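You operate a simulated robot arm through the tools that you are given. There is no shell and no other tool.

You run a simulated two-armed robot. Do the job below in one go: nothing can be reset, and whatever is moved stays where it is left.

## Task
Clamp the film's end at the joining plate and park the peg.
Fine: brake off first; the blue clamp holds it; the peg goes back in the purple holder.
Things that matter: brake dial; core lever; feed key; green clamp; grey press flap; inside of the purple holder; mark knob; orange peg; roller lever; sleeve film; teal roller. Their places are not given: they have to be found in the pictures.

Only the result counts: the job must be done as asked and must still hold three seconds after the hand-in. Knocking over, shifting, dropping, spilling or breaking anything else fails it.

## Robot
Two 7-joint arms with two-finger parallel grippers on one trunk that stands fixed in place. Base frame: the origin is at the foot of the trunk, x ahead of it, y to its left, z up. Readings come in cm, rad, newtons and seconds.
The left shoulder is at [5, 20.9, 122.1], the right one opposite. With the tool pointing down near the work surface each hand reaches from about 10 to 90 cm from the base axis, measured 20 degrees to its own side. Payload 4.4 kg a hand.
The tool frame of a hand sits at the grasp point between the pads (the TCP): z along the fingers, y along the line on which they close. The tips reach 2.3 cm beyond it. The gripper opens to 9.4 cm. The fingers are 3.8 cm wide and 1 cm thick; the gripper's body (5.4 by 9.6 cm) begins 3.9 cm behind the TCP.
Orientation is told as [roll, pitch, yaw] about the base's x, y, z axes, in that order, counted from this pose: with the fingers straight down and closing along the base's y, the tool's x points along the base's -x, its y along +y and its z along -z.

## Interface
- The arms move only by the tool servo_tool. It takes "left_plan", "right_plan" or both (then of equal length, played together; a hand with none holds still); each is a list of rows, each a list of 3 entries, a list of its own where there are three numbers: the closure in counts, from 0 (fully open) to 255 (shut), then the shift along the tool's x, y, z in cm, then the turn, a rotation vector about the tool's x, y, z in rad. In form: [[jaw, [dx, dy, dz], [ax, ay, az]], ...]. A call has 1 to 20 rows; each row is the pose to reach, as a shift and turn from the pose commanded when the call began, along the tool's axes at that moment. Each row takes 0.2 s and may step no farther than 5 cm and 0.15 rad from the row before; otherwise, or with a gripper value out of range, the whole call is refused. Where a pose cannot be reached the arm comes as near as it can. A force on the tool above 60 N (or 10 N above the force at the start of the call, whichever is more), or a blocked arm, ends the call early, and 0.2 s more pass. Each finger travels about 10.8 cm/s and halts on what it meets, pressing with about 26 N; the grip force reading is that of the motor and also rises with nothing between the fingers. The clock runs only during rows and for 0.2 s after the last one: add rows that repeat a pose to give the fingers time. It gives the time, the measured TCP pose, the force on the tool (base axes), the opening and the grip force at its end, in the units of the frame above (readings bear some noise), with the torque about the TCP (base axes, N m) and any sound that the robot's microphone picked up, and new pictures: "views" is both (left out), scene, wrist or none (wrist: the cameras of the hands that moved).
- Cameras (640 x 400 px; columns grow to the right, rows downward): "scene" is now at [14.1, 5.07, 140.24]; the picture's right is [0.58, -0.81, 0.00], its down [-0.39, -0.28, -0.88] and it looks along [0.72, 0.51, -0.48] (base axes); focal length 229 px, centre (320, 200). "left" rides on the left gripper at [8.6, -1.6, -7.5] in its tool frame; the picture's right is [0.18, 0.98, 0.00], its down [-0.58, 0.11, -0.81] and it looks along [-0.79, 0.15, 0.59] (tool axes); focal length 243 px, centre (320, 200). "right" rides on the right gripper at [8.6, 1.6, -7.4] in its tool frame; the picture's right is [-0.18, 0.98, 0.00], its down [-0.58, -0.11, -0.81] and it looks along [-0.79, -0.15, 0.59] (tool axes); focal length 243 px, centre (320, 200).
- move_column(by): slides the trunk up (or, below 0, down) by that many cm; the arms and the scene camera ride with it, the base frame stays. It gives what a move gives, with no picture.
- pan_tilt(pan, tilt): turns the head with the scene camera to pan (to the left, within 1.396 rad either way) and tilt (down, from -0.506 to 1.204), counted from straight ahead of the robot. It gives what a move gives, and a new picture of the scene camera.
- probe_pixels(camera, pixels): for up to 12 pixels [column, row] of the newest picture of that camera ("zoom" is the newest enlarged one), the place [x, y, z] in the base frame of the surface seen there, good to about 0.2 cm. It takes no simulated time.
- enlarge(camera, box): a new picture of the part [left, top, right, bottom] of that camera's present view, enlarged. It takes no simulated time.
- sign_off(): hands the job in; it is judged then, once.

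Open the grippers and draw the arms clear of the work before you hand the job in, unless the task says otherwise.

The tools are called after "Emit:" as name(argument=value, ...) on one line, values as JSON. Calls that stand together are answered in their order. servo_tool: Moves the arms, as the interface text tells. Its arguments: {"type":"object","properties":{"left_plan":{"type":"array","items":{"type":"array"}},"right_plan":{"type":"array","items":{"type":"array"}},"views":{"type":"string","enum":["both","scene","wrist","none"]}},"required":[]} The other tools are called the same way: move_column (by) moves the trunk up or down; pan_tilt (pan, tilt) turns the head that bears the scene camera; probe_pixels (camera, pixels) gives the place of the surface under pixels of a picture; enlarge (camera, box) takes an enlarged picture of a part of a camera's view; sign_off () hands the job in.

At the start:

```text
time_s: 0.0
left_tool_pos: [36.41, 46.55, 131.45]
left_tool_rot: [0.002, 0.0, 0.0]
left_contact_force: [0.0, 0.1, -0.3]
left_torque: [-0.01, 0.03, 0.02]
left_grip_width: 9.4
left_grip_force: 0.0
right_tool_pos: [43.28, 2.18, 130.49]
right_tool_rot: [-0.001, 0.001, 0.0]
right_contact_force: [-0.7, 0.6, -0.6]
right_torque: [0.03, 0.0, 0.01]
right_grip_width: 9.43
right_grip_force: 0.1
trunk travel left (down, up): [-30.0, 26.3]
head pan, tilt (commanded): [0.618, 0.499]
```

scene: 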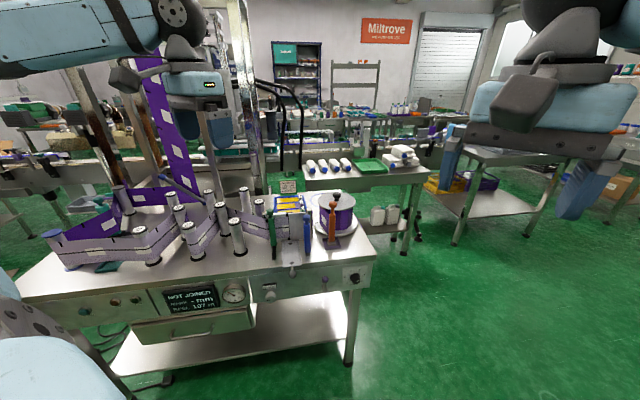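
right: 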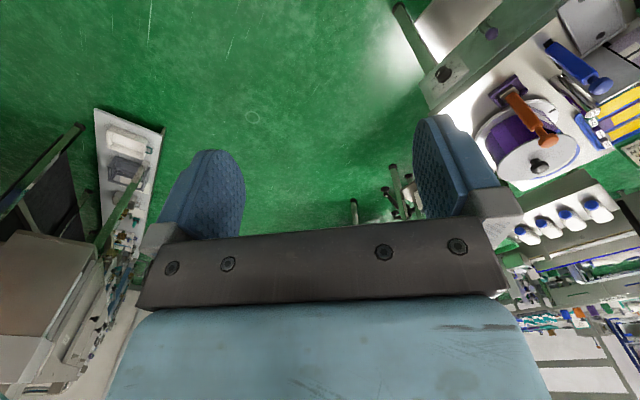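
left: 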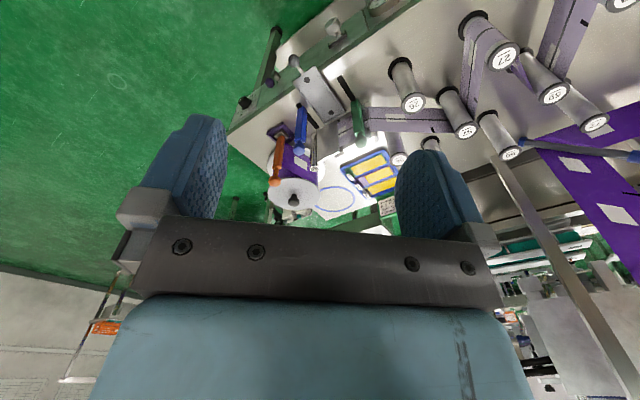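

The scene picture shows the bench with a film splice station around (290,220), an orange peg near (333,200) on a purple roll, and a display at (190,297). I enlarge these parts to find the details.

Emit:
enlarge(camera="scene", box=[230, 170, 390, 310])

Emit:
enlarge(camera="scene", box=[20, 170, 260, 340])

Emit:
enlarge(camera="left", box=[220, 0, 480, 230])

Emit:
enlarge(camera="right", box=[400, 0, 640, 250])

```text
2.86 times, centred on (310, 240) of scene
```

zoom: 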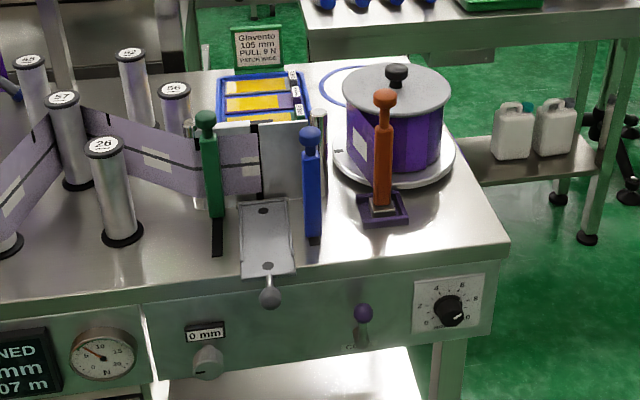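

```text
2.35 times, centred on (140, 255) of scene
```

zoom: 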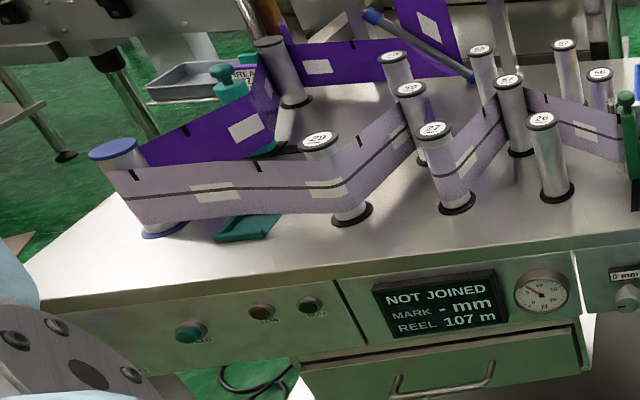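

```text
1.74 times, centred on (350, 115) of left
```

zoom: 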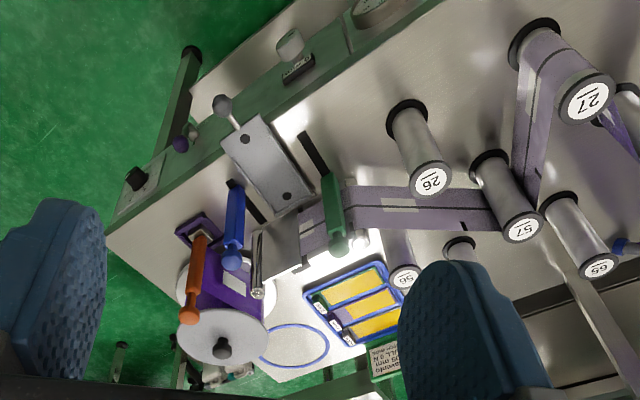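

```text
1.60 times, centred on (520, 125) of right
```

zoom: 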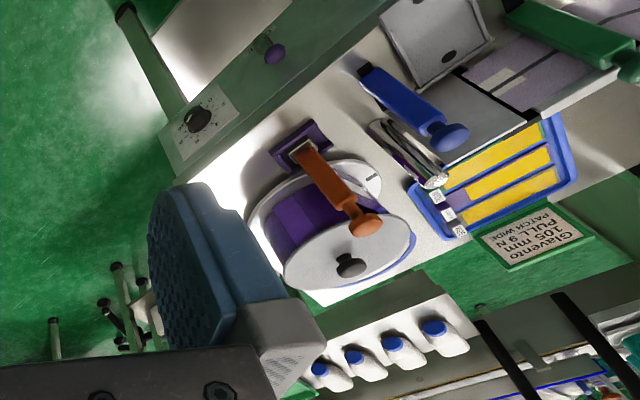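

The zoomed views show the blue clamp, green clamp, orange peg near a purple holder, and a brake-like dial at (447,310) of the first zoom. I probe the key points in the scene picture and take closer enlargements.

Emit:
enlarge(camera="scene", box=[300, 180, 370, 245])

Emit:
probe_pixels(camera="scene", pixels=[[335, 194], [332, 240], [333, 215], [308, 204], [308, 252], [282, 197], [283, 255], [296, 273], [355, 278], [336, 280], [290, 250], [270, 295]])

Emit:
enlarge(camera="scene", box=[320, 260, 380, 300])

Emit:
enlarge(camera="right", box=[470, 50, 600, 190])

```text
6.15 times, centred on (335, 212) of scene
```

zoom: 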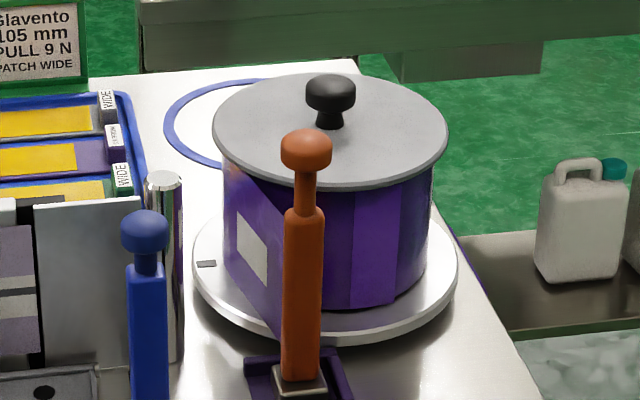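

```text
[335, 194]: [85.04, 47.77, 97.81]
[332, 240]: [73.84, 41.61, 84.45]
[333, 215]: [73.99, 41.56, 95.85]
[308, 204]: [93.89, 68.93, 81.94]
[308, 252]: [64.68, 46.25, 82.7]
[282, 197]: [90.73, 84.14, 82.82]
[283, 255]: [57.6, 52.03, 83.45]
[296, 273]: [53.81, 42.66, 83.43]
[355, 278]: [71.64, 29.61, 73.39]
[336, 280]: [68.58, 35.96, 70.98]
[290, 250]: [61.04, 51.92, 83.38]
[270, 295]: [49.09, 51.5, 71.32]
```

```text
10.00 times, centred on (350, 280) of scene
```

zoom: 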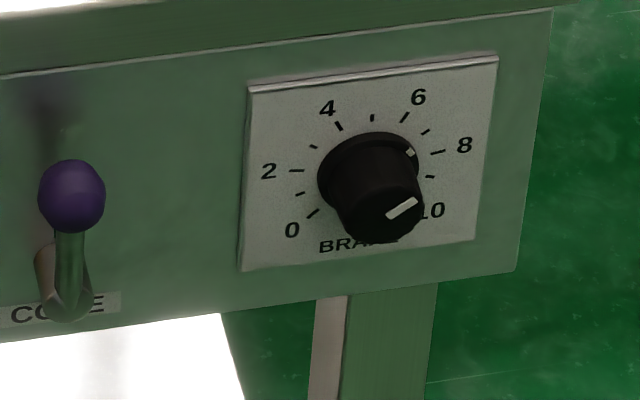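

```text
2.86 times, centred on (535, 120) of right
```

zoom: 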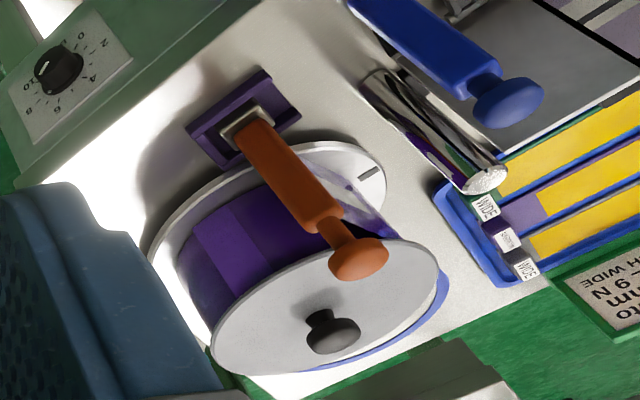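

The dial reads "BRAKE" with its pointer near 8–9, and the purple ball lever says "CORE". I enlarge more of the front panel and the clamps for the labels.

Emit:
enlarge(camera="scene", box=[70, 280, 160, 330])

Emit:
enlarge(camera="scene", box=[260, 185, 330, 235])

Emit:
enlarge(camera="scene", box=[255, 230, 345, 310])

Emit:
enlarge(camera="scene", box=[150, 270, 260, 330])

Emit:
enlarge(camera="left", box=[250, 80, 400, 230])

```text
7.11 times, centred on (115, 305) of scene
```

zoom: 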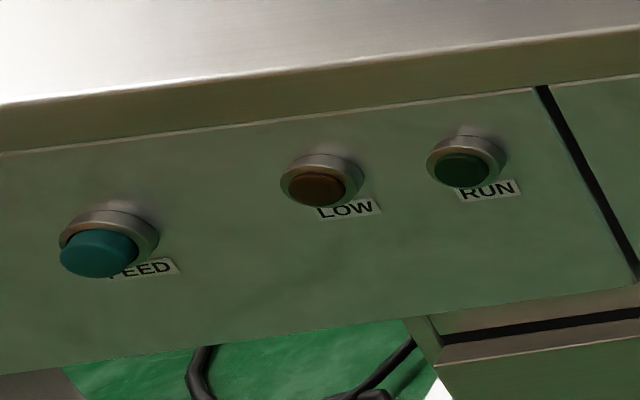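

```text
8.00 times, centred on (295, 210) of scene
```

zoom: 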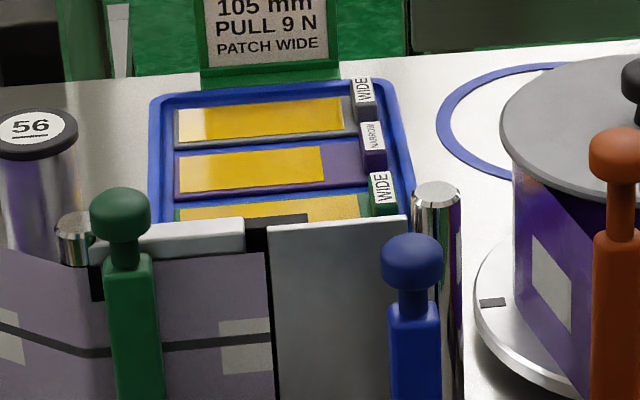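

```text
5.00 times, centred on (300, 270) of scene
```

zoom: 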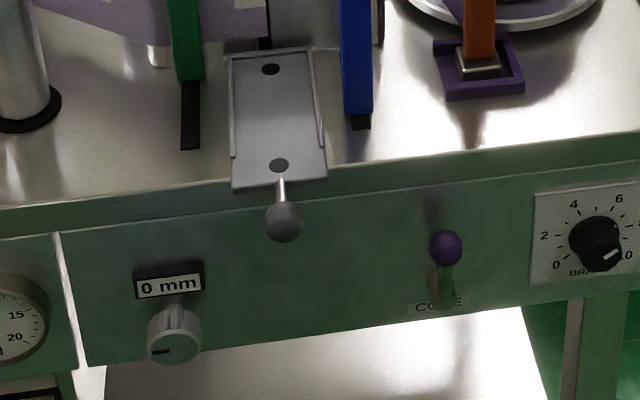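

```text
5.82 times, centred on (205, 300) of scene
```

zoom: 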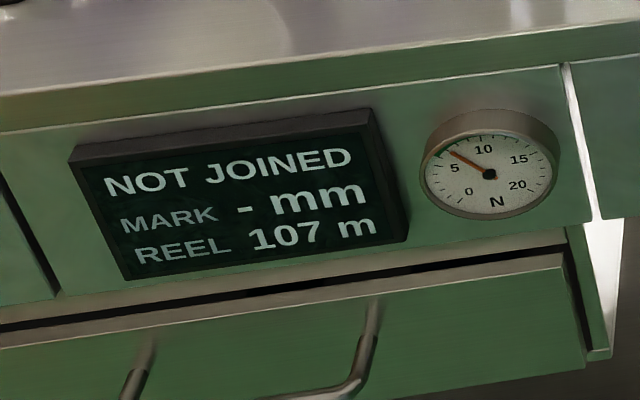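

```text
2.67 times, centred on (325, 155) of left
```

zoom: 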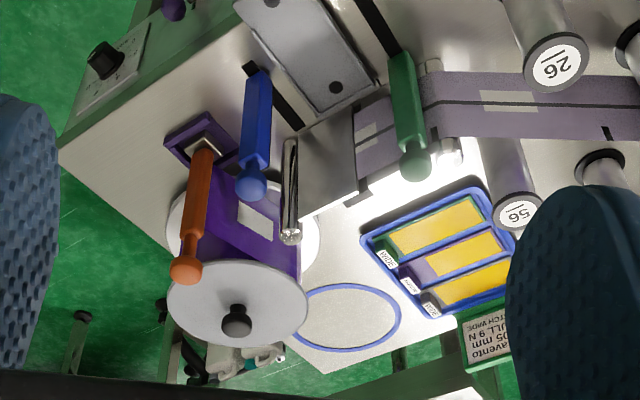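

The film stands on edge, the joining plate is upright beside the chrome pin, and the blue clamp sits in a slot in front of the plate. I enlarge the plate/reel region again and probe its pixels.

Emit:
enlarge(camera="scene", box=[280, 185, 360, 250])

```text
6.15 times, centred on (320, 218) of scene
```

zoom: 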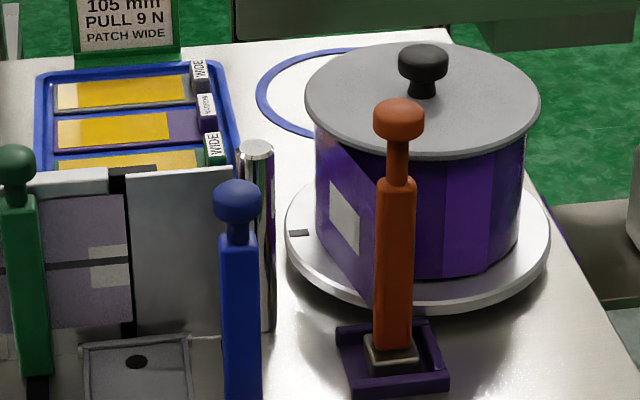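

The zoom shows peg top (398,118), peg foot (392,355), holder (392,360), pin (257,150), blue knob (237,200). I probe those.

Emit:
probe_pixels(camera="zoom", pixels=[[398, 118], [398, 160], [395, 190], [395, 260], [392, 335], [392, 352], [345, 345], [445, 380], [392, 385], [330, 220], [355, 250], [372, 290]])

Emit:
probe_pixels(camera="zoom", pixels=[[237, 195], [237, 228], [238, 260], [238, 340], [240, 390], [257, 145], [258, 240], [265, 320], [180, 200], [150, 320], [215, 180], [70, 320]])

Emit:
probe_pixels(camera="zoom", pixels=[[423, 55], [320, 80], [530, 90], [423, 150], [490, 220], [430, 220], [300, 240], [545, 240], [430, 295], [40, 350], [20, 165], [25, 260]])

```text
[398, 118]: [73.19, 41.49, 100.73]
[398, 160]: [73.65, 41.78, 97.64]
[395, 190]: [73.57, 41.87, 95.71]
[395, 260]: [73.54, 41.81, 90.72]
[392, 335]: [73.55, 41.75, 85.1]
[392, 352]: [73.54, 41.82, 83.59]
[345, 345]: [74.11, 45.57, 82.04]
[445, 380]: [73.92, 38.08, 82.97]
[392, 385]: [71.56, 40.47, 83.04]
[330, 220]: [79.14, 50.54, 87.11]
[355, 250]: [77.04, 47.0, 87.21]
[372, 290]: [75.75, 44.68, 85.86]
```

```text
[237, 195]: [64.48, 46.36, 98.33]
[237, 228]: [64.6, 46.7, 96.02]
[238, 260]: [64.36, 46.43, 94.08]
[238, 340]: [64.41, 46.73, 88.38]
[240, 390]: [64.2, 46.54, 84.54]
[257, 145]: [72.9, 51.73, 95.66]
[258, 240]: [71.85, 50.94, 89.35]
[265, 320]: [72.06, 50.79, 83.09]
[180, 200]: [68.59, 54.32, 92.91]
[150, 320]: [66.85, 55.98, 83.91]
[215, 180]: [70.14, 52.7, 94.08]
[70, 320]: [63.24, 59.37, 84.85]
```

```text
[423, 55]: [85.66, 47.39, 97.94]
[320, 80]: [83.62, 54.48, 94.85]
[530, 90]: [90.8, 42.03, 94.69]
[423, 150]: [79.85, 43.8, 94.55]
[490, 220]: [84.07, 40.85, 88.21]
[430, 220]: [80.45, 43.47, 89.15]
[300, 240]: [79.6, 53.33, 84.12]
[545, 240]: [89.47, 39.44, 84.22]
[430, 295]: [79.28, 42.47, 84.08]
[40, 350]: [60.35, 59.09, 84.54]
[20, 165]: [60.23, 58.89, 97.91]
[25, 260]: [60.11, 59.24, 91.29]
```

The bench runs at about 45° to my axes: plate face, pin and blue clamp are found, and the film tail runs from the reel's left side to the orange peg. I move the left hand nearer for a close look at the peg and start tipping the right hand to point forward for the brake dial.

Emit:
servo_tool(left_plan=[[0, [-1.3, -0.8, 1.8], [0, 0, 0]], [0, [-2.6, -1.6, 3.6], [0, 0, 0]], [0, [-3.9, -2.4, 5.4], [0, 0, 0]], [0, [-5.2, -3.2, 7.2], [0, 0, 0]], [0, [-6.5, -4.0, 9.0], [0, 0, 0]], [0, [-7.8, -4.8, 10.8], [0, 0, 0]], [0, [-9.1, -5.6, 12.6], [0, 0, 0]], [0, [-10.4, -6.4, 14.4], [0, 0, 0]], [0, [-11.7, -7.2, 16.2], [0, 0, 0]], [0, [-13.0, -8.0, 18.0], [0, 0, 0]], [0, [-14.3, -8.8, 19.8], [0, 0, 0]], [0, [-15.6, -9.5, 21.5], [0, 0, 0]]], right_plan=[[0, [-0.98, 0.23, 1.7], [0, -0.131, 0]], [0, [-1.95, 0.47, 3.4], [0, -0.262, 0]], [0, [-2.93, 0.7, 5.1], [0, -0.393, 0]], [0, [-3.9, 0.93, 6.8], [0, -0.524, 0]], [0, [-4.88, 1.17, 8.5], [0, -0.654, 0]], [0, [-5.85, 1.4, 10.2], [0, -0.785, 0]], [0, [-6.83, 1.63, 11.9], [0, -0.916, 0]], [0, [-7.8, 1.87, 13.6], [0, -1.047, 0]], [0, [-8.78, 2.1, 15.3], [0, -1.178, 0]], [0, [-9.75, 2.33, 17.0], [0, -1.309, 0]], [0, [-10.73, 2.57, 18.7], [0, -1.44, 0]], [0, [-11.7, 2.8, 20.5], [0, -1.571, 0]]], views="both")

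```text
time_s: 2.6
left_tool_pos: [52.2, 37.26, 109.93]
left_tool_rot: [-0.001, 0.002, 0.001]
left_contact_force: [1.3, 0.1, -0.7]
left_torque: [0.02, -0.01, 0.04]
left_grip_width: 9.4
left_grip_force: 0.1
right_tool_pos: [55.07, 5.12, 109.73]
right_tool_rot: [3.006, -1.569, -3.005]
right_contact_force: [0.2, -0.1, -0.7]
right_torque: [-0.01, -0.03, -0.04]
right_grip_width: 9.41
right_grip_force: 0.1
trunk travel left (down, up): [-30.0, 26.3]
head pan, tilt (commanded): [0.618, 0.499]
```

scene: 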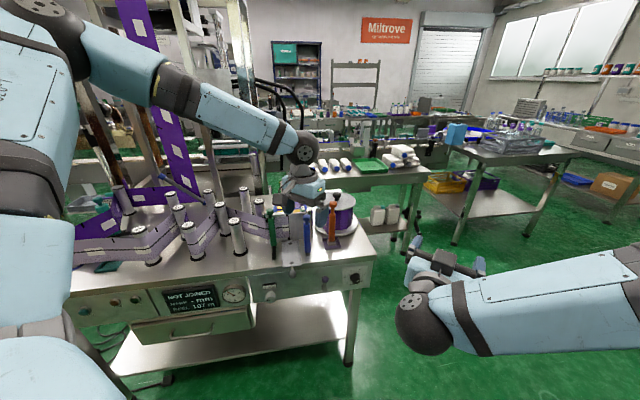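
right: 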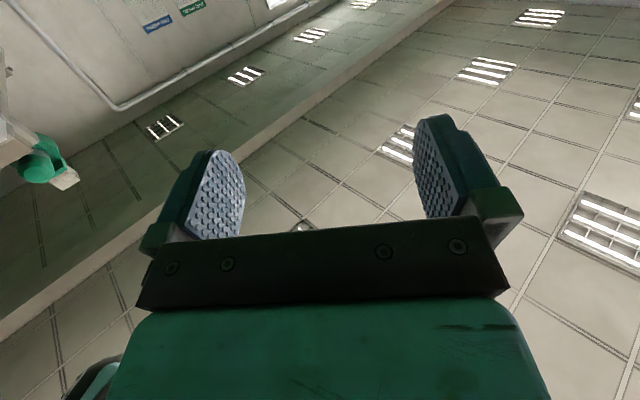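
left: 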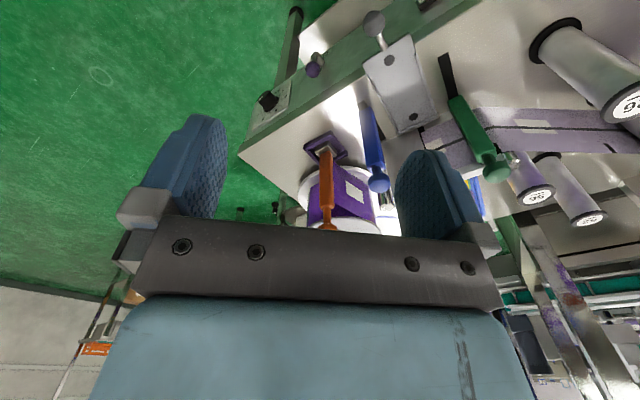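

The left picture now shows the peg (328,190) in front of the reel at closer range. I enlarge it.

Emit:
enlarge(camera="left", box=[290, 110, 410, 240])

Emit:
enlarge(camera="left", box=[235, 60, 345, 150])

Emit:
enlarge(camera="left", box=[300, 130, 350, 180])

```text
3.08 times, centred on (350, 175) of left
```

zoom: 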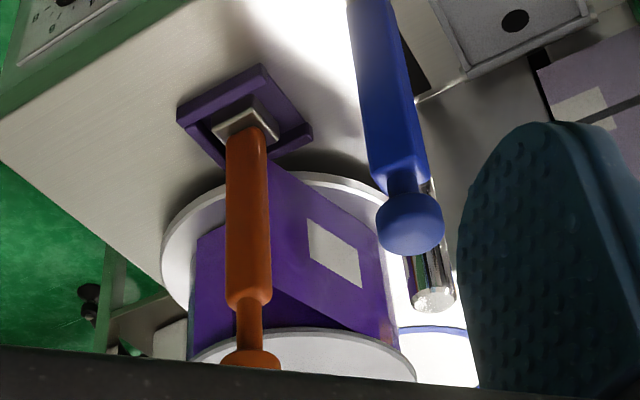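

```text
4.44 times, centred on (290, 105) of left
```

zoom: 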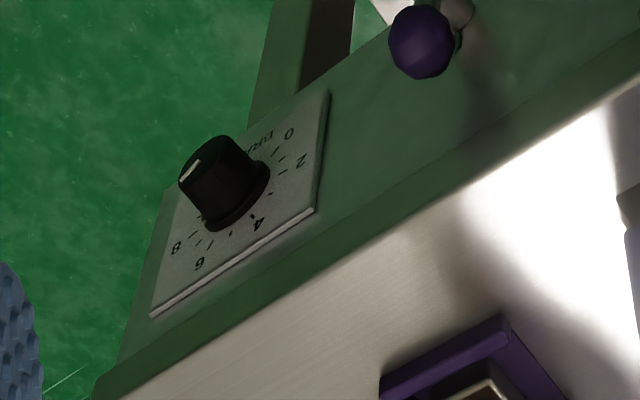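

```text
8.00 times, centred on (325, 155) of left
```

zoom: 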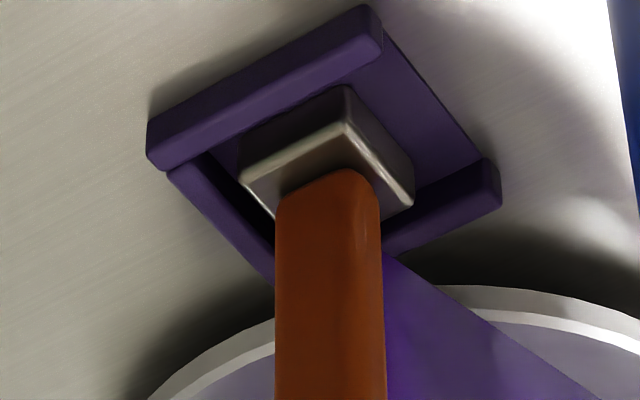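

The peg stands by its metal foot in the purple tray holder with the film's end fixed to its back; the brake dial is clear. I zoom on the dial and probe panel and knob points for the approach.

Emit:
enlarge(camera="scene", box=[310, 255, 380, 305])

```text
8.00 times, centred on (345, 280) of scene
```

zoom: 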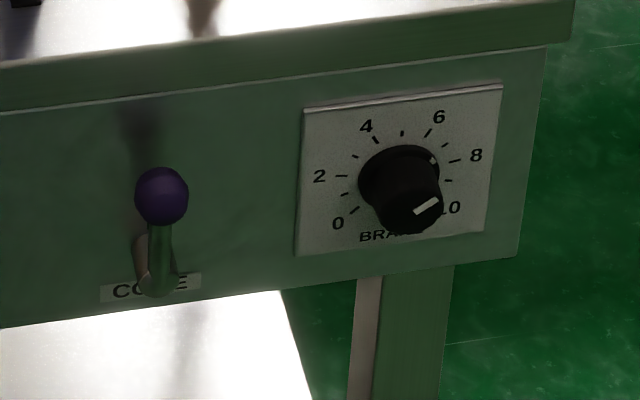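

I probe the dial plate, its ticks, the knob face and the core lever ball.

Emit:
probe_pixels(camera="zoom", pixels=[[312, 125], [490, 100], [305, 245], [475, 225], [410, 210], [427, 205], [400, 165], [355, 211], [458, 160], [162, 190], [60, 170], [250, 130]])

Emit:
probe_pixels(camera="zoom", pixels=[[340, 176], [367, 141], [428, 133], [402, 133], [448, 181], [345, 194], [433, 159], [380, 215], [438, 205], [405, 232], [60, 60], [520, 40]])

```text
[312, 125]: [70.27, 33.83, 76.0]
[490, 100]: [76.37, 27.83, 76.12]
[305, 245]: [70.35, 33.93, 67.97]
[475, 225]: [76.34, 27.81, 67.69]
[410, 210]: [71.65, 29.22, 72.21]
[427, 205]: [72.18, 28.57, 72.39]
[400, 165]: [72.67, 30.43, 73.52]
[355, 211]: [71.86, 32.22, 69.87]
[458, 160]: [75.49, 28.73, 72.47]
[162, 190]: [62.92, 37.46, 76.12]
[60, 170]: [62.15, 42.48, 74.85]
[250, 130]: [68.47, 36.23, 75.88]
```

```text
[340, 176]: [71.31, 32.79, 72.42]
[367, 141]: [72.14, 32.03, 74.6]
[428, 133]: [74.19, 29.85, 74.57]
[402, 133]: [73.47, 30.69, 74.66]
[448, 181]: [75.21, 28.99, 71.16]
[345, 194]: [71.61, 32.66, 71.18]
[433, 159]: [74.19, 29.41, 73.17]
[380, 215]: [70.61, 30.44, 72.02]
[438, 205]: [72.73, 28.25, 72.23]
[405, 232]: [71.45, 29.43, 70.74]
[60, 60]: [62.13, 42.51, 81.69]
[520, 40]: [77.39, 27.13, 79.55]
```

The dial centre is at about (73.4, 30.7, 72), its pointer near 7, and the panel normal is at 45°. I raise the left hand, and yaw the right hand to face the panel while bringing it toward the dial but still well in front of it.

Emit:
servo_tool(left_plan=[[0, [0.5, 0, -1.2], [0, 0, 0]], [0, [1.0, 0, -2.4], [0, 0, 0]], [0, [1.5, 0, -3.6], [0, 0, 0]], [0, [2.0, 0, -4.8], [0, 0, 0]], [0, [2.5, 0, -6.0], [0, 0, 0]], [0, [3.0, 0, -7.2], [0, 0, 0]], [0, [3.5, 0, -8.4], [0, 0, 0]], [0, [4.0, 0, -9.6], [0, 0, 0]], [0, [4.5, 0, -10.8], [0, 0, 0]], [0, [5.0, 0, -12.0], [0, 0, 0]]], right_plan=[[0, [1.7, 1.4, 0.2], [-0.0785, 0, 0]], [0, [3.4, 2.8, 0.4], [-0.157, 0, 0]], [0, [5.1, 4.2, 0.6], [-0.2356, 0, 0]], [0, [6.8, 5.6, 0.8], [-0.314, 0, 0]], [0, [8.5, 7.0, 1.0], [-0.3927, 0, 0]], [0, [10.2, 8.4, 1.2], [-0.471, 0, 0]], [0, [11.9, 9.8, 1.4], [-0.55, 0, 0]], [0, [13.6, 11.2, 1.6], [-0.628, 0, 0]], [0, [15.3, 12.6, 1.8], [-0.7069, 0, 0]], [0, [17.0, 14.0, 2.0], [-0.7854, 0, 0]]], views="scene")

Emit:
move_column(by=-15)

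```text
time_s: 4.8
left_tool_pos: [47.08, 37.01, 121.85]
left_tool_rot: [0.0, 0.001, -0.001]
left_contact_force: [-0.3, -0.3, 0.5]
left_torque: [0.03, 0.01, 0.02]
left_grip_width: 9.4
left_grip_force: 0.0
right_tool_pos: [57.26, 11.35, 104.76]
right_tool_rot: [0.044, -1.502, 0.339]
right_contact_force: [0.5, -0.5, 0.6]
right_torque: [0.0, 0.0, 0.01]
right_grip_width: 9.39
right_grip_force: 0.1
right hand out of reach, approached as far as the arm can: row 5, 6, 7, 8, 9, 10
trunk travel left (down, up): [-30.0, 26.3]
head pan, tilt (commanded): [0.618, 0.499]
```

scene: 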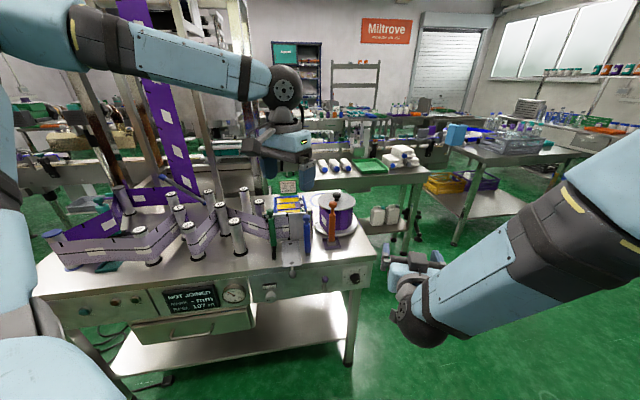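

```text
time_s: 6.5
left_tool_pos: [46.99, 37.11, 106.77]
left_tool_rot: [-0.001, 0.001, 0.0]
left_contact_force: [0.3, 0.5, 0.1]
left_torque: [-0.01, -0.01, -0.04]
left_grip_width: 9.4
left_grip_force: 0.1
right_tool_pos: [57.37, 11.26, 89.98]
right_tool_rot: [0.033, -1.507, 0.349]
right_contact_force: [-0.5, -0.7, 0.1]
right_torque: [0.06, 0.0, 0.02]
right_grip_width: 9.4
right_grip_force: 0.1
trunk travel left (down, up): [-15.0, 41.3]
head pan, tilt (commanded): [0.618, 0.499]
```

The right hand stopped short in yaw (0.35 of 0.785), so some wrist joint is at its limit there. I test it now that the trunk is lower by turning about the tool's own z axis and seeing whether the pose frees up.

Emit:
servo_tool(right_plan=[[0, [0, 0, -1], [0, 0, 0.1]], [0, [0, 0, -2], [0, 0, 0.2]], [0, [0, 0, -3], [0, 0, 0.3]], [0, [0, 0, -4], [0, 0, 0.4]], [0, [0, 0, -5], [0, 0, 0.5]], [0, [0, 0, -5], [0, 0, 0.5]]], views="scene")

```text
time_s: 8.0
left_tool_pos: [47.09, 37.13, 106.9]
left_tool_rot: [0.0, -0.001, 0.0]
left_contact_force: [0.2, 0.0, -0.1]
left_torque: [-0.01, 0.0, 0.02]
left_grip_width: 9.4
left_grip_force: 0.1
right_tool_pos: [52.52, 9.57, 90.13]
right_tool_rot: [1.431, -1.07, -1.059]
right_contact_force: [0.7, -0.2, 0.7]
right_torque: [-0.02, -0.01, 0.01]
right_grip_width: 9.42
right_grip_force: 0.1
trunk travel left (down, up): [-15.0, 41.3]
head pan, tilt (commanded): [0.618, 0.499]
```

scene: 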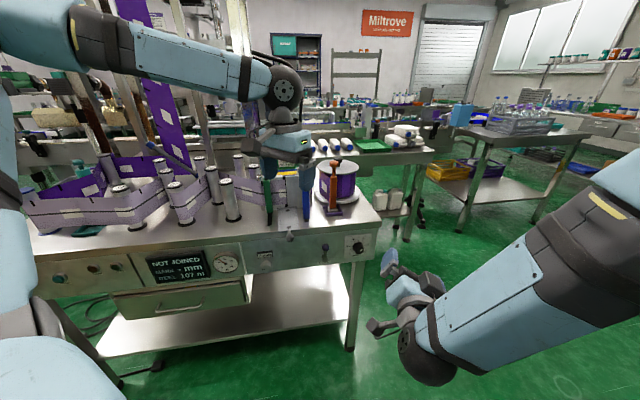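

The turn about tool z worked (tool z now about (0.92,0.38,-0.07), no reach complaint). I now try yawing the rest of the way toward the 45° panel direction.

Emit:
servo_tool(right_plan=[[0, [0, 0, 0], [-0.0876, 0.0475, -0.0067]], [0, [0, 0, 0], [-0.1752, 0.095, -0.0134]], [0, [0, 0, 0], [-0.2628, 0.1425, -0.02]], [0, [0, 0, 0], [-0.35, 0.19, -0.027]], [0, [0, 0, 0], [-0.35, 0.19, -0.027]]], views="none")

```text
time_s: 9.2
left_tool_pos: [47.02, 37.12, 106.92]
left_tool_rot: [0.001, 0.0, 0.001]
left_contact_force: [0.3, 0.5, -0.5]
left_torque: [0.02, 0.0, 0.0]
left_grip_width: 9.39
left_grip_force: 0.1
right_tool_pos: [52.23, 9.69, 91.21]
right_tool_rot: [1.413, -1.05, -1.017]
right_contact_force: [0.6, 0.1, -0.4]
right_torque: [-0.05, -0.01, 0.0]
right_grip_width: 9.4
right_grip_force: 0.0
right hand out of reach, approached as far as the arm can: row 1, 2, 3, 4, 5
trunk travel left (down, up): [-15.0, 41.3]
head pan, tilt (commanded): [0.618, 0.499]
```

Yaw is still refused at this folded position, so I extend the right arm toward the bench first (still about 10 cm off the panel) and yaw there.

Emit:
servo_tool(right_plan=[[0, [1.43, 0, 1.88], [0, 0, 0]], [0, [2.86, 0, 3.77], [0, 0, 0]], [0, [4.29, -0.1, 5.65], [0, 0, 0]], [0, [5.73, -0.1, 7.54], [0, 0, 0]], [0, [7.16, -0.1, 9.42], [0, 0, 0]], [0, [8.59, -0.1, 11.3], [0, 0, 0]], [0, [10.0, -0.17, 13.2], [0, 0, 0]], [0, [11.45, -0.17, 15.07], [0, 0, 0]], [0, [11.45, -0.17, 15.07], [-0.08, 0.0455, -0.007]], [0, [11.45, -0.17, 15.07], [-0.16, 0.091, -0.0145]], [0, [11.45, -0.17, 15.07], [-0.24, 0.1365, -0.022]], [0, [11.45, -0.17, 15.07], [-0.321, 0.182, -0.029]], [0, [11.45, -0.17, 15.07], [-0.321, 0.182, -0.029]]], views="scene")

```text
time_s: 11.9
left_tool_pos: [47.06, 37.25, 106.77]
left_tool_rot: [-0.004, 0.001, 0.0]
left_contact_force: [0.2, -0.5, 0.5]
left_torque: [-0.05, -0.03, -0.01]
left_grip_width: 9.39
left_grip_force: 0.0
right_tool_pos: [57.06, 23.53, 81.5]
right_tool_rot: [1.057, -1.041, -0.653]
right_contact_force: [2.6, -1.1, 0.8]
right_torque: [-0.04, 0.09, 0.05]
right_grip_width: 9.43
right_grip_force: 0.0
right hand out of reach, approached as far as the arm can: row 2, 3, 4, 5, 6, 7, 8, 9, 10, 11, 12, 13
trunk travel left (down, up): [-15.0, 41.3]
head pan, tilt (commanded): [0.618, 0.499]
```

scene: 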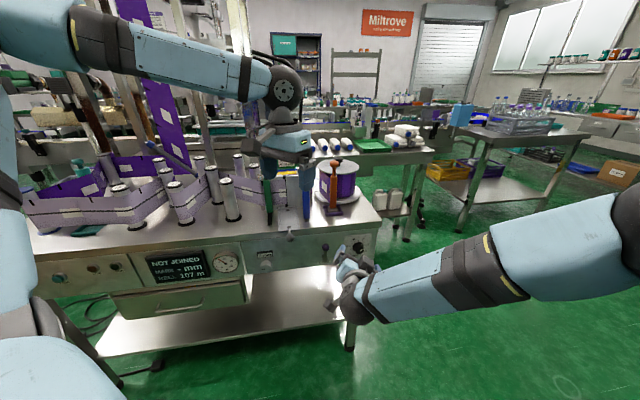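

The right arm's wrist cannot align with the panel, while the left arm should have a natural sideways bend for it. I retract the right arm back to a tool-down parking pose first.

Emit:
servo_tool(right_plan=[[0, [-2.3, -0.5, -2.5], [0.0425, 0.084, 0]], [0, [-4.65, -1.07, -5.0], [0.085, 0.168, 0]], [0, [-6.98, -1.6, -7.5], [0.1275, 0.252, 0]], [0, [-9.3, -2.13, -10.0], [0.17, 0.336, 0]], [0, [-11.6, -2.67, -12.5], [0.2125, 0.42, 0]], [0, [-13.95, -3.2, -15.0], [0.255, 0.505, 0]], [0, [-16.3, -3.73, -17.5], [0.2975, 0.589, 0]], [0, [-18.6, -4.27, -20.0], [0.34, 0.673, 0]], [0, [-20.9, -4.8, -22.5], [0.3825, 0.757, 0]], [0, [-23.25, -5.33, -25.0], [0.425, 0.841, 0]], [0, [-25.6, -5.87, -27.5], [0.4675, 0.925, 0]], [0, [-27.9, -6.4, -30.0], [0.51, 1.009, 0]], [0, [-30.2, -6.93, -32.5], [0.5525, 1.094, 0]], [0, [-32.56, -7.47, -34.98], [0.595, 1.178, -0.006]], [0, [-32.56, -7.47, -34.98], [0.595, 1.178, -0.006]]], views="none")

```text
time_s: 15.2
left_tool_pos: [47.11, 37.07, 106.77]
left_tool_rot: [-0.001, -0.001, 0.001]
left_contact_force: [0.7, 0.3, 0.8]
left_torque: [0.02, -0.02, 0.02]
left_grip_width: 9.41
left_grip_force: 0.0
right_tool_pos: [41.8, -7.69, 115.16]
right_tool_rot: [-0.002, 0.002, 0.004]
right_contact_force: [0.3, 0.1, 0.3]
right_torque: [-0.01, -0.02, 0.01]
right_grip_width: 9.4
right_grip_force: 0.2
trunk travel left (down, up): [-15.0, 41.3]
head pan, tilt (commanded): [0.618, 0.499]
```

The right hand is parked tool-down. Now I roll the left hand by 90° so its fingers point along +y while moving it down-right, and shift the right hand farther aside.

Emit:
servo_tool(left_plan=[[100, [-0.67, -1.08, 0.83], [-0.131, 0, 0]], [100, [-1.33, -2.17, 1.67], [-0.262, 0, 0]], [100, [-2.0, -3.25, 2.5], [-0.393, 0, 0]], [100, [-2.67, -4.33, 3.33], [-0.524, 0, 0]], [100, [-3.33, -5.42, 4.17], [-0.654, 0, 0]], [100, [-4.0, -6.5, 5.0], [-0.785, 0, 0]], [100, [-4.67, -7.58, 5.83], [-0.916, 0, 0]], [100, [-5.33, -8.67, 6.67], [-1.047, 0, 0]], [100, [-6.0, -9.75, 7.5], [-1.178, 0, 0]], [100, [-6.67, -10.83, 8.33], [-1.309, 0, 0]], [100, [-7.33, -11.92, 9.17], [-1.44, 0, 0]], [100, [-8.0, -13.0, 10.0], [-1.571, 0, 0]]], right_plan=[[0, [0.58, -1.83, -0.83], [0, 0, 0]], [0, [1.17, -3.67, -1.67], [0, 0, 0]], [0, [1.75, -5.5, -2.5], [0, 0, 0]], [0, [2.33, -7.33, -3.33], [0, 0, 0]], [0, [2.92, -9.17, -4.17], [0, 0, 0]], [0, [3.5, -11.0, -5.0], [0, 0, 0]], [0, [4.08, -12.83, -5.83], [0, 0, 0]], [0, [4.67, -14.67, -6.67], [0, 0, 0]], [0, [5.25, -16.5, -7.5], [0, 0, 0]], [0, [5.83, -18.33, -8.33], [0, 0, 0]], [0, [6.42, -20.17, -9.17], [0, 0, 0]], [0, [7.0, -22.0, -10.0], [0, 0, 0]]], views="scene")

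```text
time_s: 17.8
left_tool_pos: [54.5, 48.61, 96.73]
left_tool_rot: [1.509, -0.002, -0.029]
left_contact_force: [0.2, 0.0, 0.1]
left_torque: [-0.02, -0.03, -0.01]
left_grip_width: 5.74
left_grip_force: 0.0
left hand out of reach, approached as far as the arm can: row 8, 9, 10, 11, 12
right_tool_pos: [34.97, -29.72, 125.12]
right_tool_rot: [-0.001, 0.001, 0.004]
right_contact_force: [-0.3, -0.5, 0.3]
right_torque: [0.0, -0.04, 0.02]
right_grip_width: 9.41
right_grip_force: 0.1
trunk travel left (down, up): [-15.0, 41.3]
head pan, tilt (commanded): [0.618, 0.499]
```

scene: 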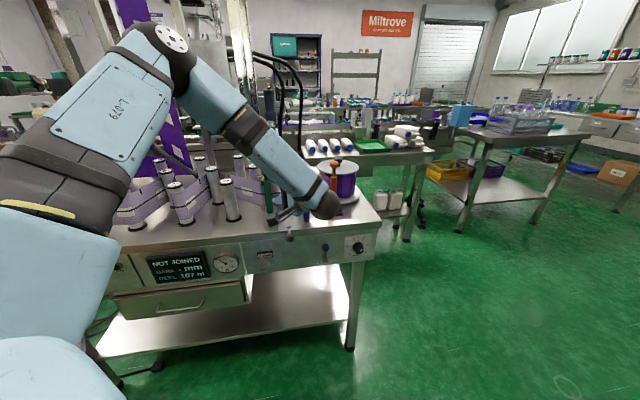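

The left arm could not bring the rolled hand to the wanted place (it stopped at (54.5,48.6,96.7), touching nothing). I bring it back to the tool-down pose, then will try tipping it forward with outward yaw instead.

Emit:
servo_tool(left_plan=[[100, [0.68, 0.94, -1.05], [0.137, 0, 0]], [100, [1.36, 1.87, -2.1], [0.274, 0, 0]], [100, [2.05, 2.8, -3.16], [0.411, 0, 0]], [100, [2.73, 3.75, -4.2], [0.549, 0, 0]], [100, [3.4, 4.7, -5.3], [0.686, 0, 0]], [100, [4.1, 5.6, -6.3], [0.823, 0, 0]], [100, [4.8, 6.55, -7.4], [0.96, 0, 0]], [100, [5.45, 7.5, -8.4], [1.097, 0, 0]], [100, [6.1, 8.4, -9.5], [1.235, 0, 0]], [100, [6.8, 9.4, -10.5], [1.372, 0, 0]], [100, [7.5, 10.3, -11.6], [1.509, 0, 0]], [100, [7.5, 10.3, -11.6], [1.509, 0, 0]]], views="none")

Emit:
pan_tilt(pan=0.5, tilt=0.75)

```text
time_s: 20.4
left_tool_pos: [46.56, 37.61, 107.79]
left_tool_rot: [-0.003, -0.001, -0.028]
left_contact_force: [1.4, 0.3, 0.8]
left_torque: [0.04, 0.01, 0.07]
left_grip_width: 5.71
left_grip_force: 0.0
right_tool_pos: [35.06, -29.69, 124.99]
right_tool_rot: [-0.001, 0.003, 0.006]
right_contact_force: [-0.4, 0.3, 0.0]
right_torque: [0.04, -0.03, 0.0]
right_grip_width: 9.4
right_grip_force: 0.1
trunk travel left (down, up): [-15.0, 41.3]
head pan, tilt (commanded): [0.618, 0.499]
```

```text
time_s: 21.1
left_tool_pos: [46.6, 37.54, 107.67]
left_tool_rot: [0.001, 0.0, -0.03]
left_contact_force: [-0.2, 0.0, 0.8]
left_torque: [0.03, -0.03, -0.01]
left_grip_width: 5.71
left_grip_force: 0.0
right_tool_pos: [35.04, -29.64, 125.17]
right_tool_rot: [0.0, 0.002, 0.005]
right_contact_force: [-0.2, 0.0, 0.5]
right_torque: [0.05, 0.01, -0.02]
right_grip_width: 9.41
right_grip_force: 0.1
trunk travel left (down, up): [-15.0, 41.3]
head pan, tilt (commanded): [0.499, 0.75]
```

scene: 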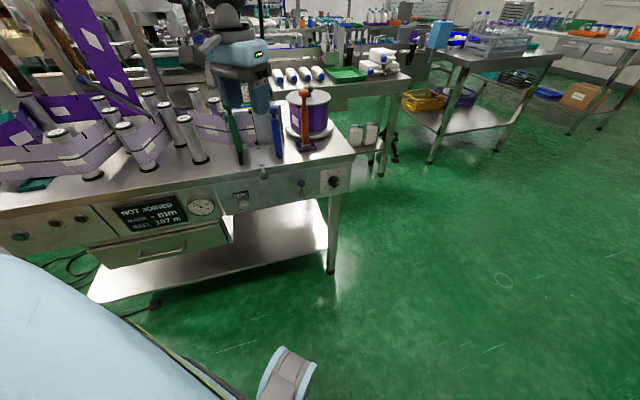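

The left hand is back at (46.6,37.5,107.7). I now yaw it +45° tool-down while moving it to the right, in front of the dial and clear of the bench.

Emit:
servo_tool(left_plan=[[100, [-1.3, -2.5, 0.8], [0, 0, -0.126]], [100, [-2.7, -5.0, 1.6], [0, 0, -0.252]], [100, [-4.0, -7.5, 2.5], [0, 0, -0.378]], [100, [-5.3, -10.0, 3.3], [0, 0, -0.504]], [100, [-6.7, -12.5, 4.1], [0, 0, -0.63]], [100, [-8.0, -15.0, 5.0], [0, 0, -0.755]], [100, [-8.0, -15.0, 5.0], [0, 0, -0.755]]], views="none")

```text
time_s: 22.7
left_tool_pos: [54.13, 22.38, 102.83]
left_tool_rot: [-0.003, -0.001, 0.73]
left_contact_force: [-0.4, -0.8, 0.1]
left_torque: [-0.01, -0.02, 0.02]
left_grip_width: 5.73
left_grip_force: 0.1
right_tool_pos: [35.04, -29.69, 125.15]
right_tool_rot: [0.001, 0.003, 0.004]
right_contact_force: [0.2, 0.3, -1.1]
right_torque: [0.03, -0.02, -0.01]
right_grip_width: 9.41
right_grip_force: 0.0
trunk travel left (down, up): [-15.0, 41.3]
head pan, tilt (commanded): [0.499, 0.75]
```

Yaw reached 0.73 without trouble. Now I tip the hand forward about its y axis toward the panel direction, stepwise.

Emit:
servo_tool(left_plan=[[100, [-0.54, -0.15, 0.83], [0, -0.131, 0]], [100, [-1.08, -0.3, 1.67], [0, -0.262, 0]], [100, [-1.6, -0.44, 2.5], [0, -0.393, 0]], [100, [-2.15, -0.6, 3.3], [0, -0.524, 0]], [100, [-2.7, -0.74, 4.2], [0, -0.654, 0]], [100, [-3.2, -0.88, 5.0], [0, -0.785, 0]], [100, [-3.8, -1.03, 5.8], [0, -0.916, 0]], [100, [-4.3, -1.18, 6.7], [0, -1.047, 0]], [100, [-4.85, -1.33, 7.5], [0, -1.178, 0]], [100, [-5.4, -1.48, 8.3], [0, -1.309, 0]], [100, [-5.9, -1.62, 9.2], [0, -1.44, 0]], [100, [-6.47, -1.77, 10.0], [0, -1.571, 0]]], views="scene")

```text
time_s: 25.3
left_tool_pos: [57.92, 29.6, 96.58]
left_tool_rot: [-1.145, -1.569, 1.868]
left_contact_force: [-0.8, -0.6, 0.2]
left_torque: [-0.02, 0.02, 0.01]
left_grip_width: 5.77
left_grip_force: 0.1
left hand out of reach, approached as far as the arm can: row 9, 10, 11, 12
right_tool_pos: [34.87, -29.76, 125.04]
right_tool_rot: [0.0, 0.002, 0.005]
right_contact_force: [-0.5, 0.0, -0.2]
right_torque: [0.01, 0.02, -0.02]
right_grip_width: 9.41
right_grip_force: 0.0
trunk travel left (down, up): [-15.0, 41.3]
head pan, tilt (commanded): [0.499, 0.75]
```

scene: 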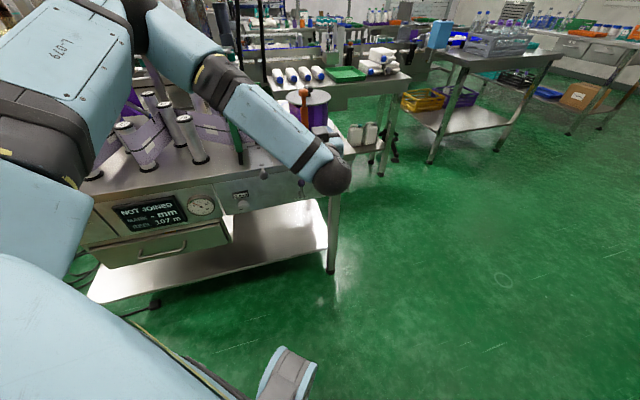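

Orientation is now right (fingers level, yaw 0.72) though the position lags by 5 cm. I move down toward the pre-approach point in front of the dial, 9 cm off the knob.

Emit:
servo_tool(left_plan=[[100, [2.46, -1.0, 0], [-0.006, 0, 0]], [100, [4.92, -2.0, 0], [-0.012, 0, 0]], [100, [7.4, -3.0, 0.1], [-0.018, 0, 0]], [100, [9.8, -4.0, 0.1], [-0.025, 0, 0]], [100, [12.3, -5.0, 0.2], [-0.031, 0, 0]], [100, [14.8, -6.0, 0.2], [-0.037, 0, 0]], [100, [17.2, -7.0, 0.3], [-0.043, 0, 0]], [100, [19.7, -8.0, 0.3], [-0.05, 0, 0]], [100, [22.1, -9.0, 0.4], [-0.056, 0, 0]], [100, [24.6, -10.1, 0.4], [-0.062, 0, 0]], [100, [24.6, -10.1, 0.4], [-0.062, 0, 0]]], views="both")

```text
time_s: 27.7
left_tool_pos: [55.6, 34.72, 91.27]
left_tool_rot: [-0.386, -1.57, 1.177]
left_contact_force: [-0.4, 0.3, -0.1]
left_torque: [0.01, -0.01, 0.02]
left_grip_width: 5.73
left_grip_force: 0.0
left hand out of reach, approached as far as the arm can: row 1, 2, 3, 4, 5, 6, 7, 8, 9, 10, 11
right_tool_pos: [35.07, -29.55, 125.05]
right_tool_rot: [-0.002, 0.004, 0.005]
right_contact_force: [-0.9, -0.5, 0.9]
right_torque: [-0.01, -0.02, 0.02]
right_grip_width: 9.38
right_grip_force: 0.1
trunk travel left (down, up): [-15.0, 41.3]
head pan, tilt (commanded): [0.499, 0.75]
```

scene: 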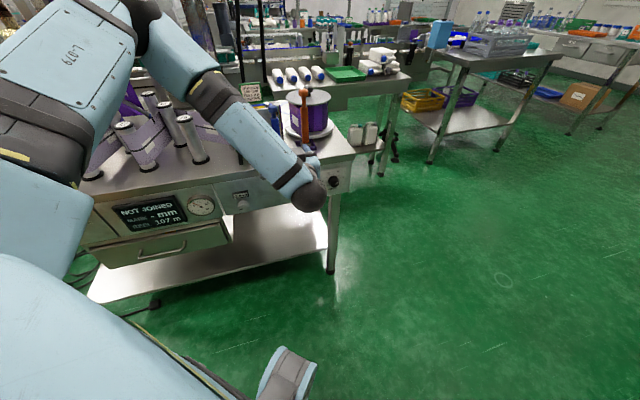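
left: 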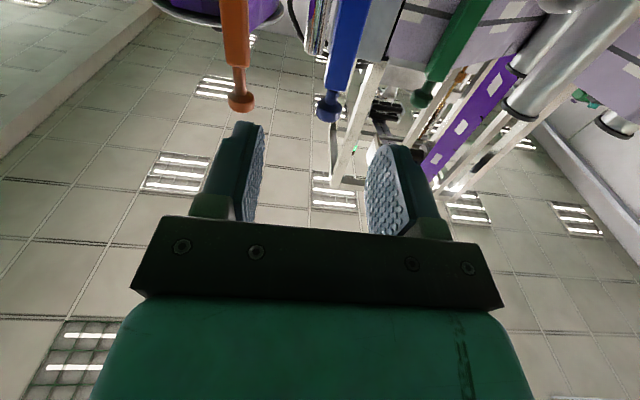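

Holding the fingers level drives this arm into a wrist limit, so I'll work with the tool tilted about 45° downwards toward the panel instead. I tilt back and move to the right, staying clear of the bench, and then lower the trunk to flatten the forearm.

Emit:
servo_tool(left_plan=[[100, [-0.46, -1.5, -1.1], [0, 0.098, 0]], [100, [-0.92, -3.0, -2.2], [0, 0.196, 0]], [100, [-1.4, -4.5, -3.3], [0, 0.294, 0]], [100, [-1.85, -6.0, -4.4], [0, 0.393, 0]], [100, [-2.3, -7.5, -5.5], [0, 0.491, 0]], [100, [-2.8, -9.0, -6.6], [0, 0.589, 0]], [100, [-3.2, -10.5, -7.7], [0, 0.687, 0]], [100, [-3.7, -12.0, -8.8], [0, 0.785, 0]], [100, [-3.7, -12.0, -8.8], [0, 0.785, 0]]], views="none")

```text
time_s: 29.7
left_tool_pos: [56.88, 21.9, 95.69]
left_tool_rot: [-0.001, -0.785, 0.791]
left_contact_force: [0.5, -0.7, -0.4]
left_torque: [-0.02, -0.02, 0.01]
left_grip_width: 5.7
left_grip_force: 0.2
left hand out of reach, approached as far as the arm can: row 4, 5, 6, 7, 8, 9
right_tool_pos: [35.01, -29.75, 125.04]
right_tool_rot: [-0.001, 0.003, 0.004]
right_contact_force: [-0.4, -1.1, 0.1]
right_torque: [0.0, 0.01, 0.01]
right_grip_width: 9.39
right_grip_force: 0.0
trunk travel left (down, up): [-15.0, 41.3]
head pan, tilt (commanded): [0.499, 0.75]
```

Tilt 45° and yaw 0.79 are reached at (56.9,21.9,95.7). I lower the trunk further so the forearm lies flatter for the dial.

Emit:
move_column(by=-12)

```text
time_s: 31.2
left_tool_pos: [56.86, 21.95, 83.7]
left_tool_rot: [-0.003, -0.786, 0.793]
left_contact_force: [-0.2, -0.4, 0.6]
left_torque: [0.01, -0.05, 0.0]
left_grip_width: 5.74
left_grip_force: 0.0
right_tool_pos: [35.01, -29.58, 112.99]
right_tool_rot: [0.0, 0.002, 0.004]
right_contact_force: [0.4, -0.4, -0.5]
right_torque: [0.02, -0.01, 0.01]
right_grip_width: 9.38
right_grip_force: 0.1
trunk travel left (down, up): [-3.0, 53.3]
head pan, tilt (commanded): [0.499, 0.75]
```

I move the tilted left hand forward and down to a point about 7 cm in front of the dial at its height.

Emit:
servo_tool(left_plan=[[100, [0.29, -0.92, 2.23], [0, 0, 0]], [100, [0.58, -1.84, 4.47], [0, 0, 0]], [100, [0.87, -2.77, 6.7], [0, 0, 0]], [100, [1.15, -3.7, 8.9], [0, 0, 0]], [100, [1.44, -4.6, 11.2], [0, 0, 0]], [100, [1.73, -5.53, 13.4], [0, 0, 0]], [100, [1.73, -5.53, 13.4], [0, 0, 0]]], views="both")

```text
time_s: 32.8
left_tool_pos: [63.61, 28.78, 76.12]
left_tool_rot: [-0.003, -0.785, 0.79]
left_contact_force: [-0.5, -0.5, -0.8]
left_torque: [-0.02, -0.01, -0.02]
left_grip_width: 5.68
left_grip_force: 0.0
left hand out of reach, approached as far as the arm can: row 1, 2, 3, 4, 5, 6, 7
right_tool_pos: [34.94, -29.67, 113.01]
right_tool_rot: [-0.001, 0.002, 0.004]
right_contact_force: [0.1, 1.0, 0.4]
right_torque: [0.0, 0.0, 0.02]
right_grip_width: 9.4
right_grip_force: 0.0
trunk travel left (down, up): [-3.0, 53.3]
head pan, tilt (commanded): [0.499, 0.75]
```

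scene: 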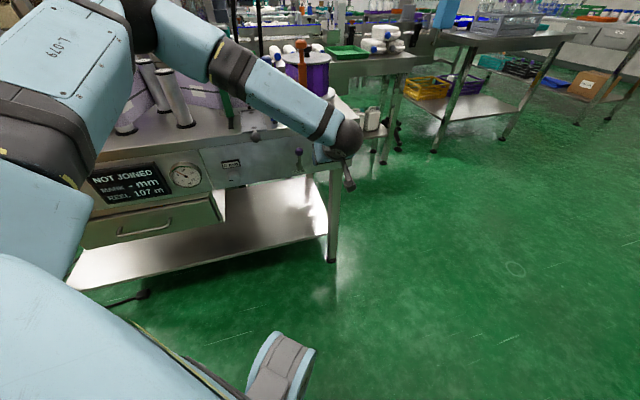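
left: 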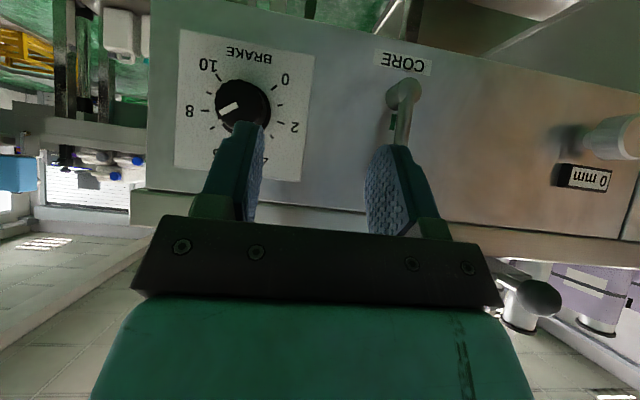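

The left arm again stalls toward the right (its wrist yaw is limiting), though its camera shows the dial well: pointer near 7.5–8. The right arm's forearm already heads this way, so I retract the left hand and will use the right hand tilted about 40°.

Emit:
servo_tool(left_plan=[[100, [2.8, 0, -2.8], [0, 0, 0]], [100, [0.0, 3.0, -6.0], [0, 0.1, 0]], [100, [-2.5, 5.5, -8.5], [0, 0.2, 0]], [100, [-5.0, 8.0, -11.0], [0, 0.3, 0]], [100, [-7.2, 10.5, -13.0], [0, 0.4, 0]], [100, [-9.4, 13.0, -15.0], [0, 0.5, 0]], [100, [-11.6, 15.5, -17.0], [0, 0.6, 0]], [100, [-13.8, 18.0, -19.0], [0, 0.7, 0]], [100, [-15.8, 20.3, -21.0], [0, 0.785, 0]], [100, [-17.8, 22.5, -23.0], [0, 0.785, 0]], [100, [-17.8, 22.5, -23.0], [0, 0.785, 0]]], views="none")

```text
refused: row 2 steps farther than a row can; nothing moved
```

The second row stepped slightly too far; I resend with smaller steps.

Emit:
servo_tool(left_plan=[[100, [2.5, 0, -2.5], [0, 0, 0]], [100, [0.5, 2.5, -5.5], [0, 0.1, 0]], [100, [-2.0, 5.0, -8.0], [0, 0.2, 0]], [100, [-4.5, 7.5, -10.5], [0, 0.3, 0]], [100, [-7.0, 10.0, -12.8], [0, 0.4, 0]], [100, [-9.2, 12.6, -14.8], [0, 0.5, 0]], [100, [-11.4, 15.2, -16.8], [0, 0.6, 0]], [100, [-13.6, 17.8, -18.8], [0, 0.7, 0]], [100, [-15.7, 20.2, -20.9], [0, 0.785, 0]], [100, [-17.8, 22.5, -23.0], [0, 0.785, 0]], [100, [-17.8, 22.5, -23.0], [0, 0.785, 0]]], views="none")

```text
time_s: 35.2
left_tool_pos: [45.02, 42.19, 105.15]
left_tool_rot: [-0.001, 0.0, 0.788]
left_contact_force: [0.9, -0.5, 0.4]
left_torque: [-0.02, 0.02, 0.0]
left_grip_width: 5.72
left_grip_force: 0.0
left hand out of reach, approached as far as the arm can: row 1
right_tool_pos: [35.1, -29.67, 113.03]
right_tool_rot: [-0.001, 0.002, 0.006]
right_contact_force: [-0.4, 0.2, 0.5]
right_torque: [-0.01, 0.01, 0.0]
right_grip_width: 9.42
right_grip_force: 0.0
trunk travel left (down, up): [-3.0, 53.3]
head pan, tilt (commanded): [0.499, 0.75]
```

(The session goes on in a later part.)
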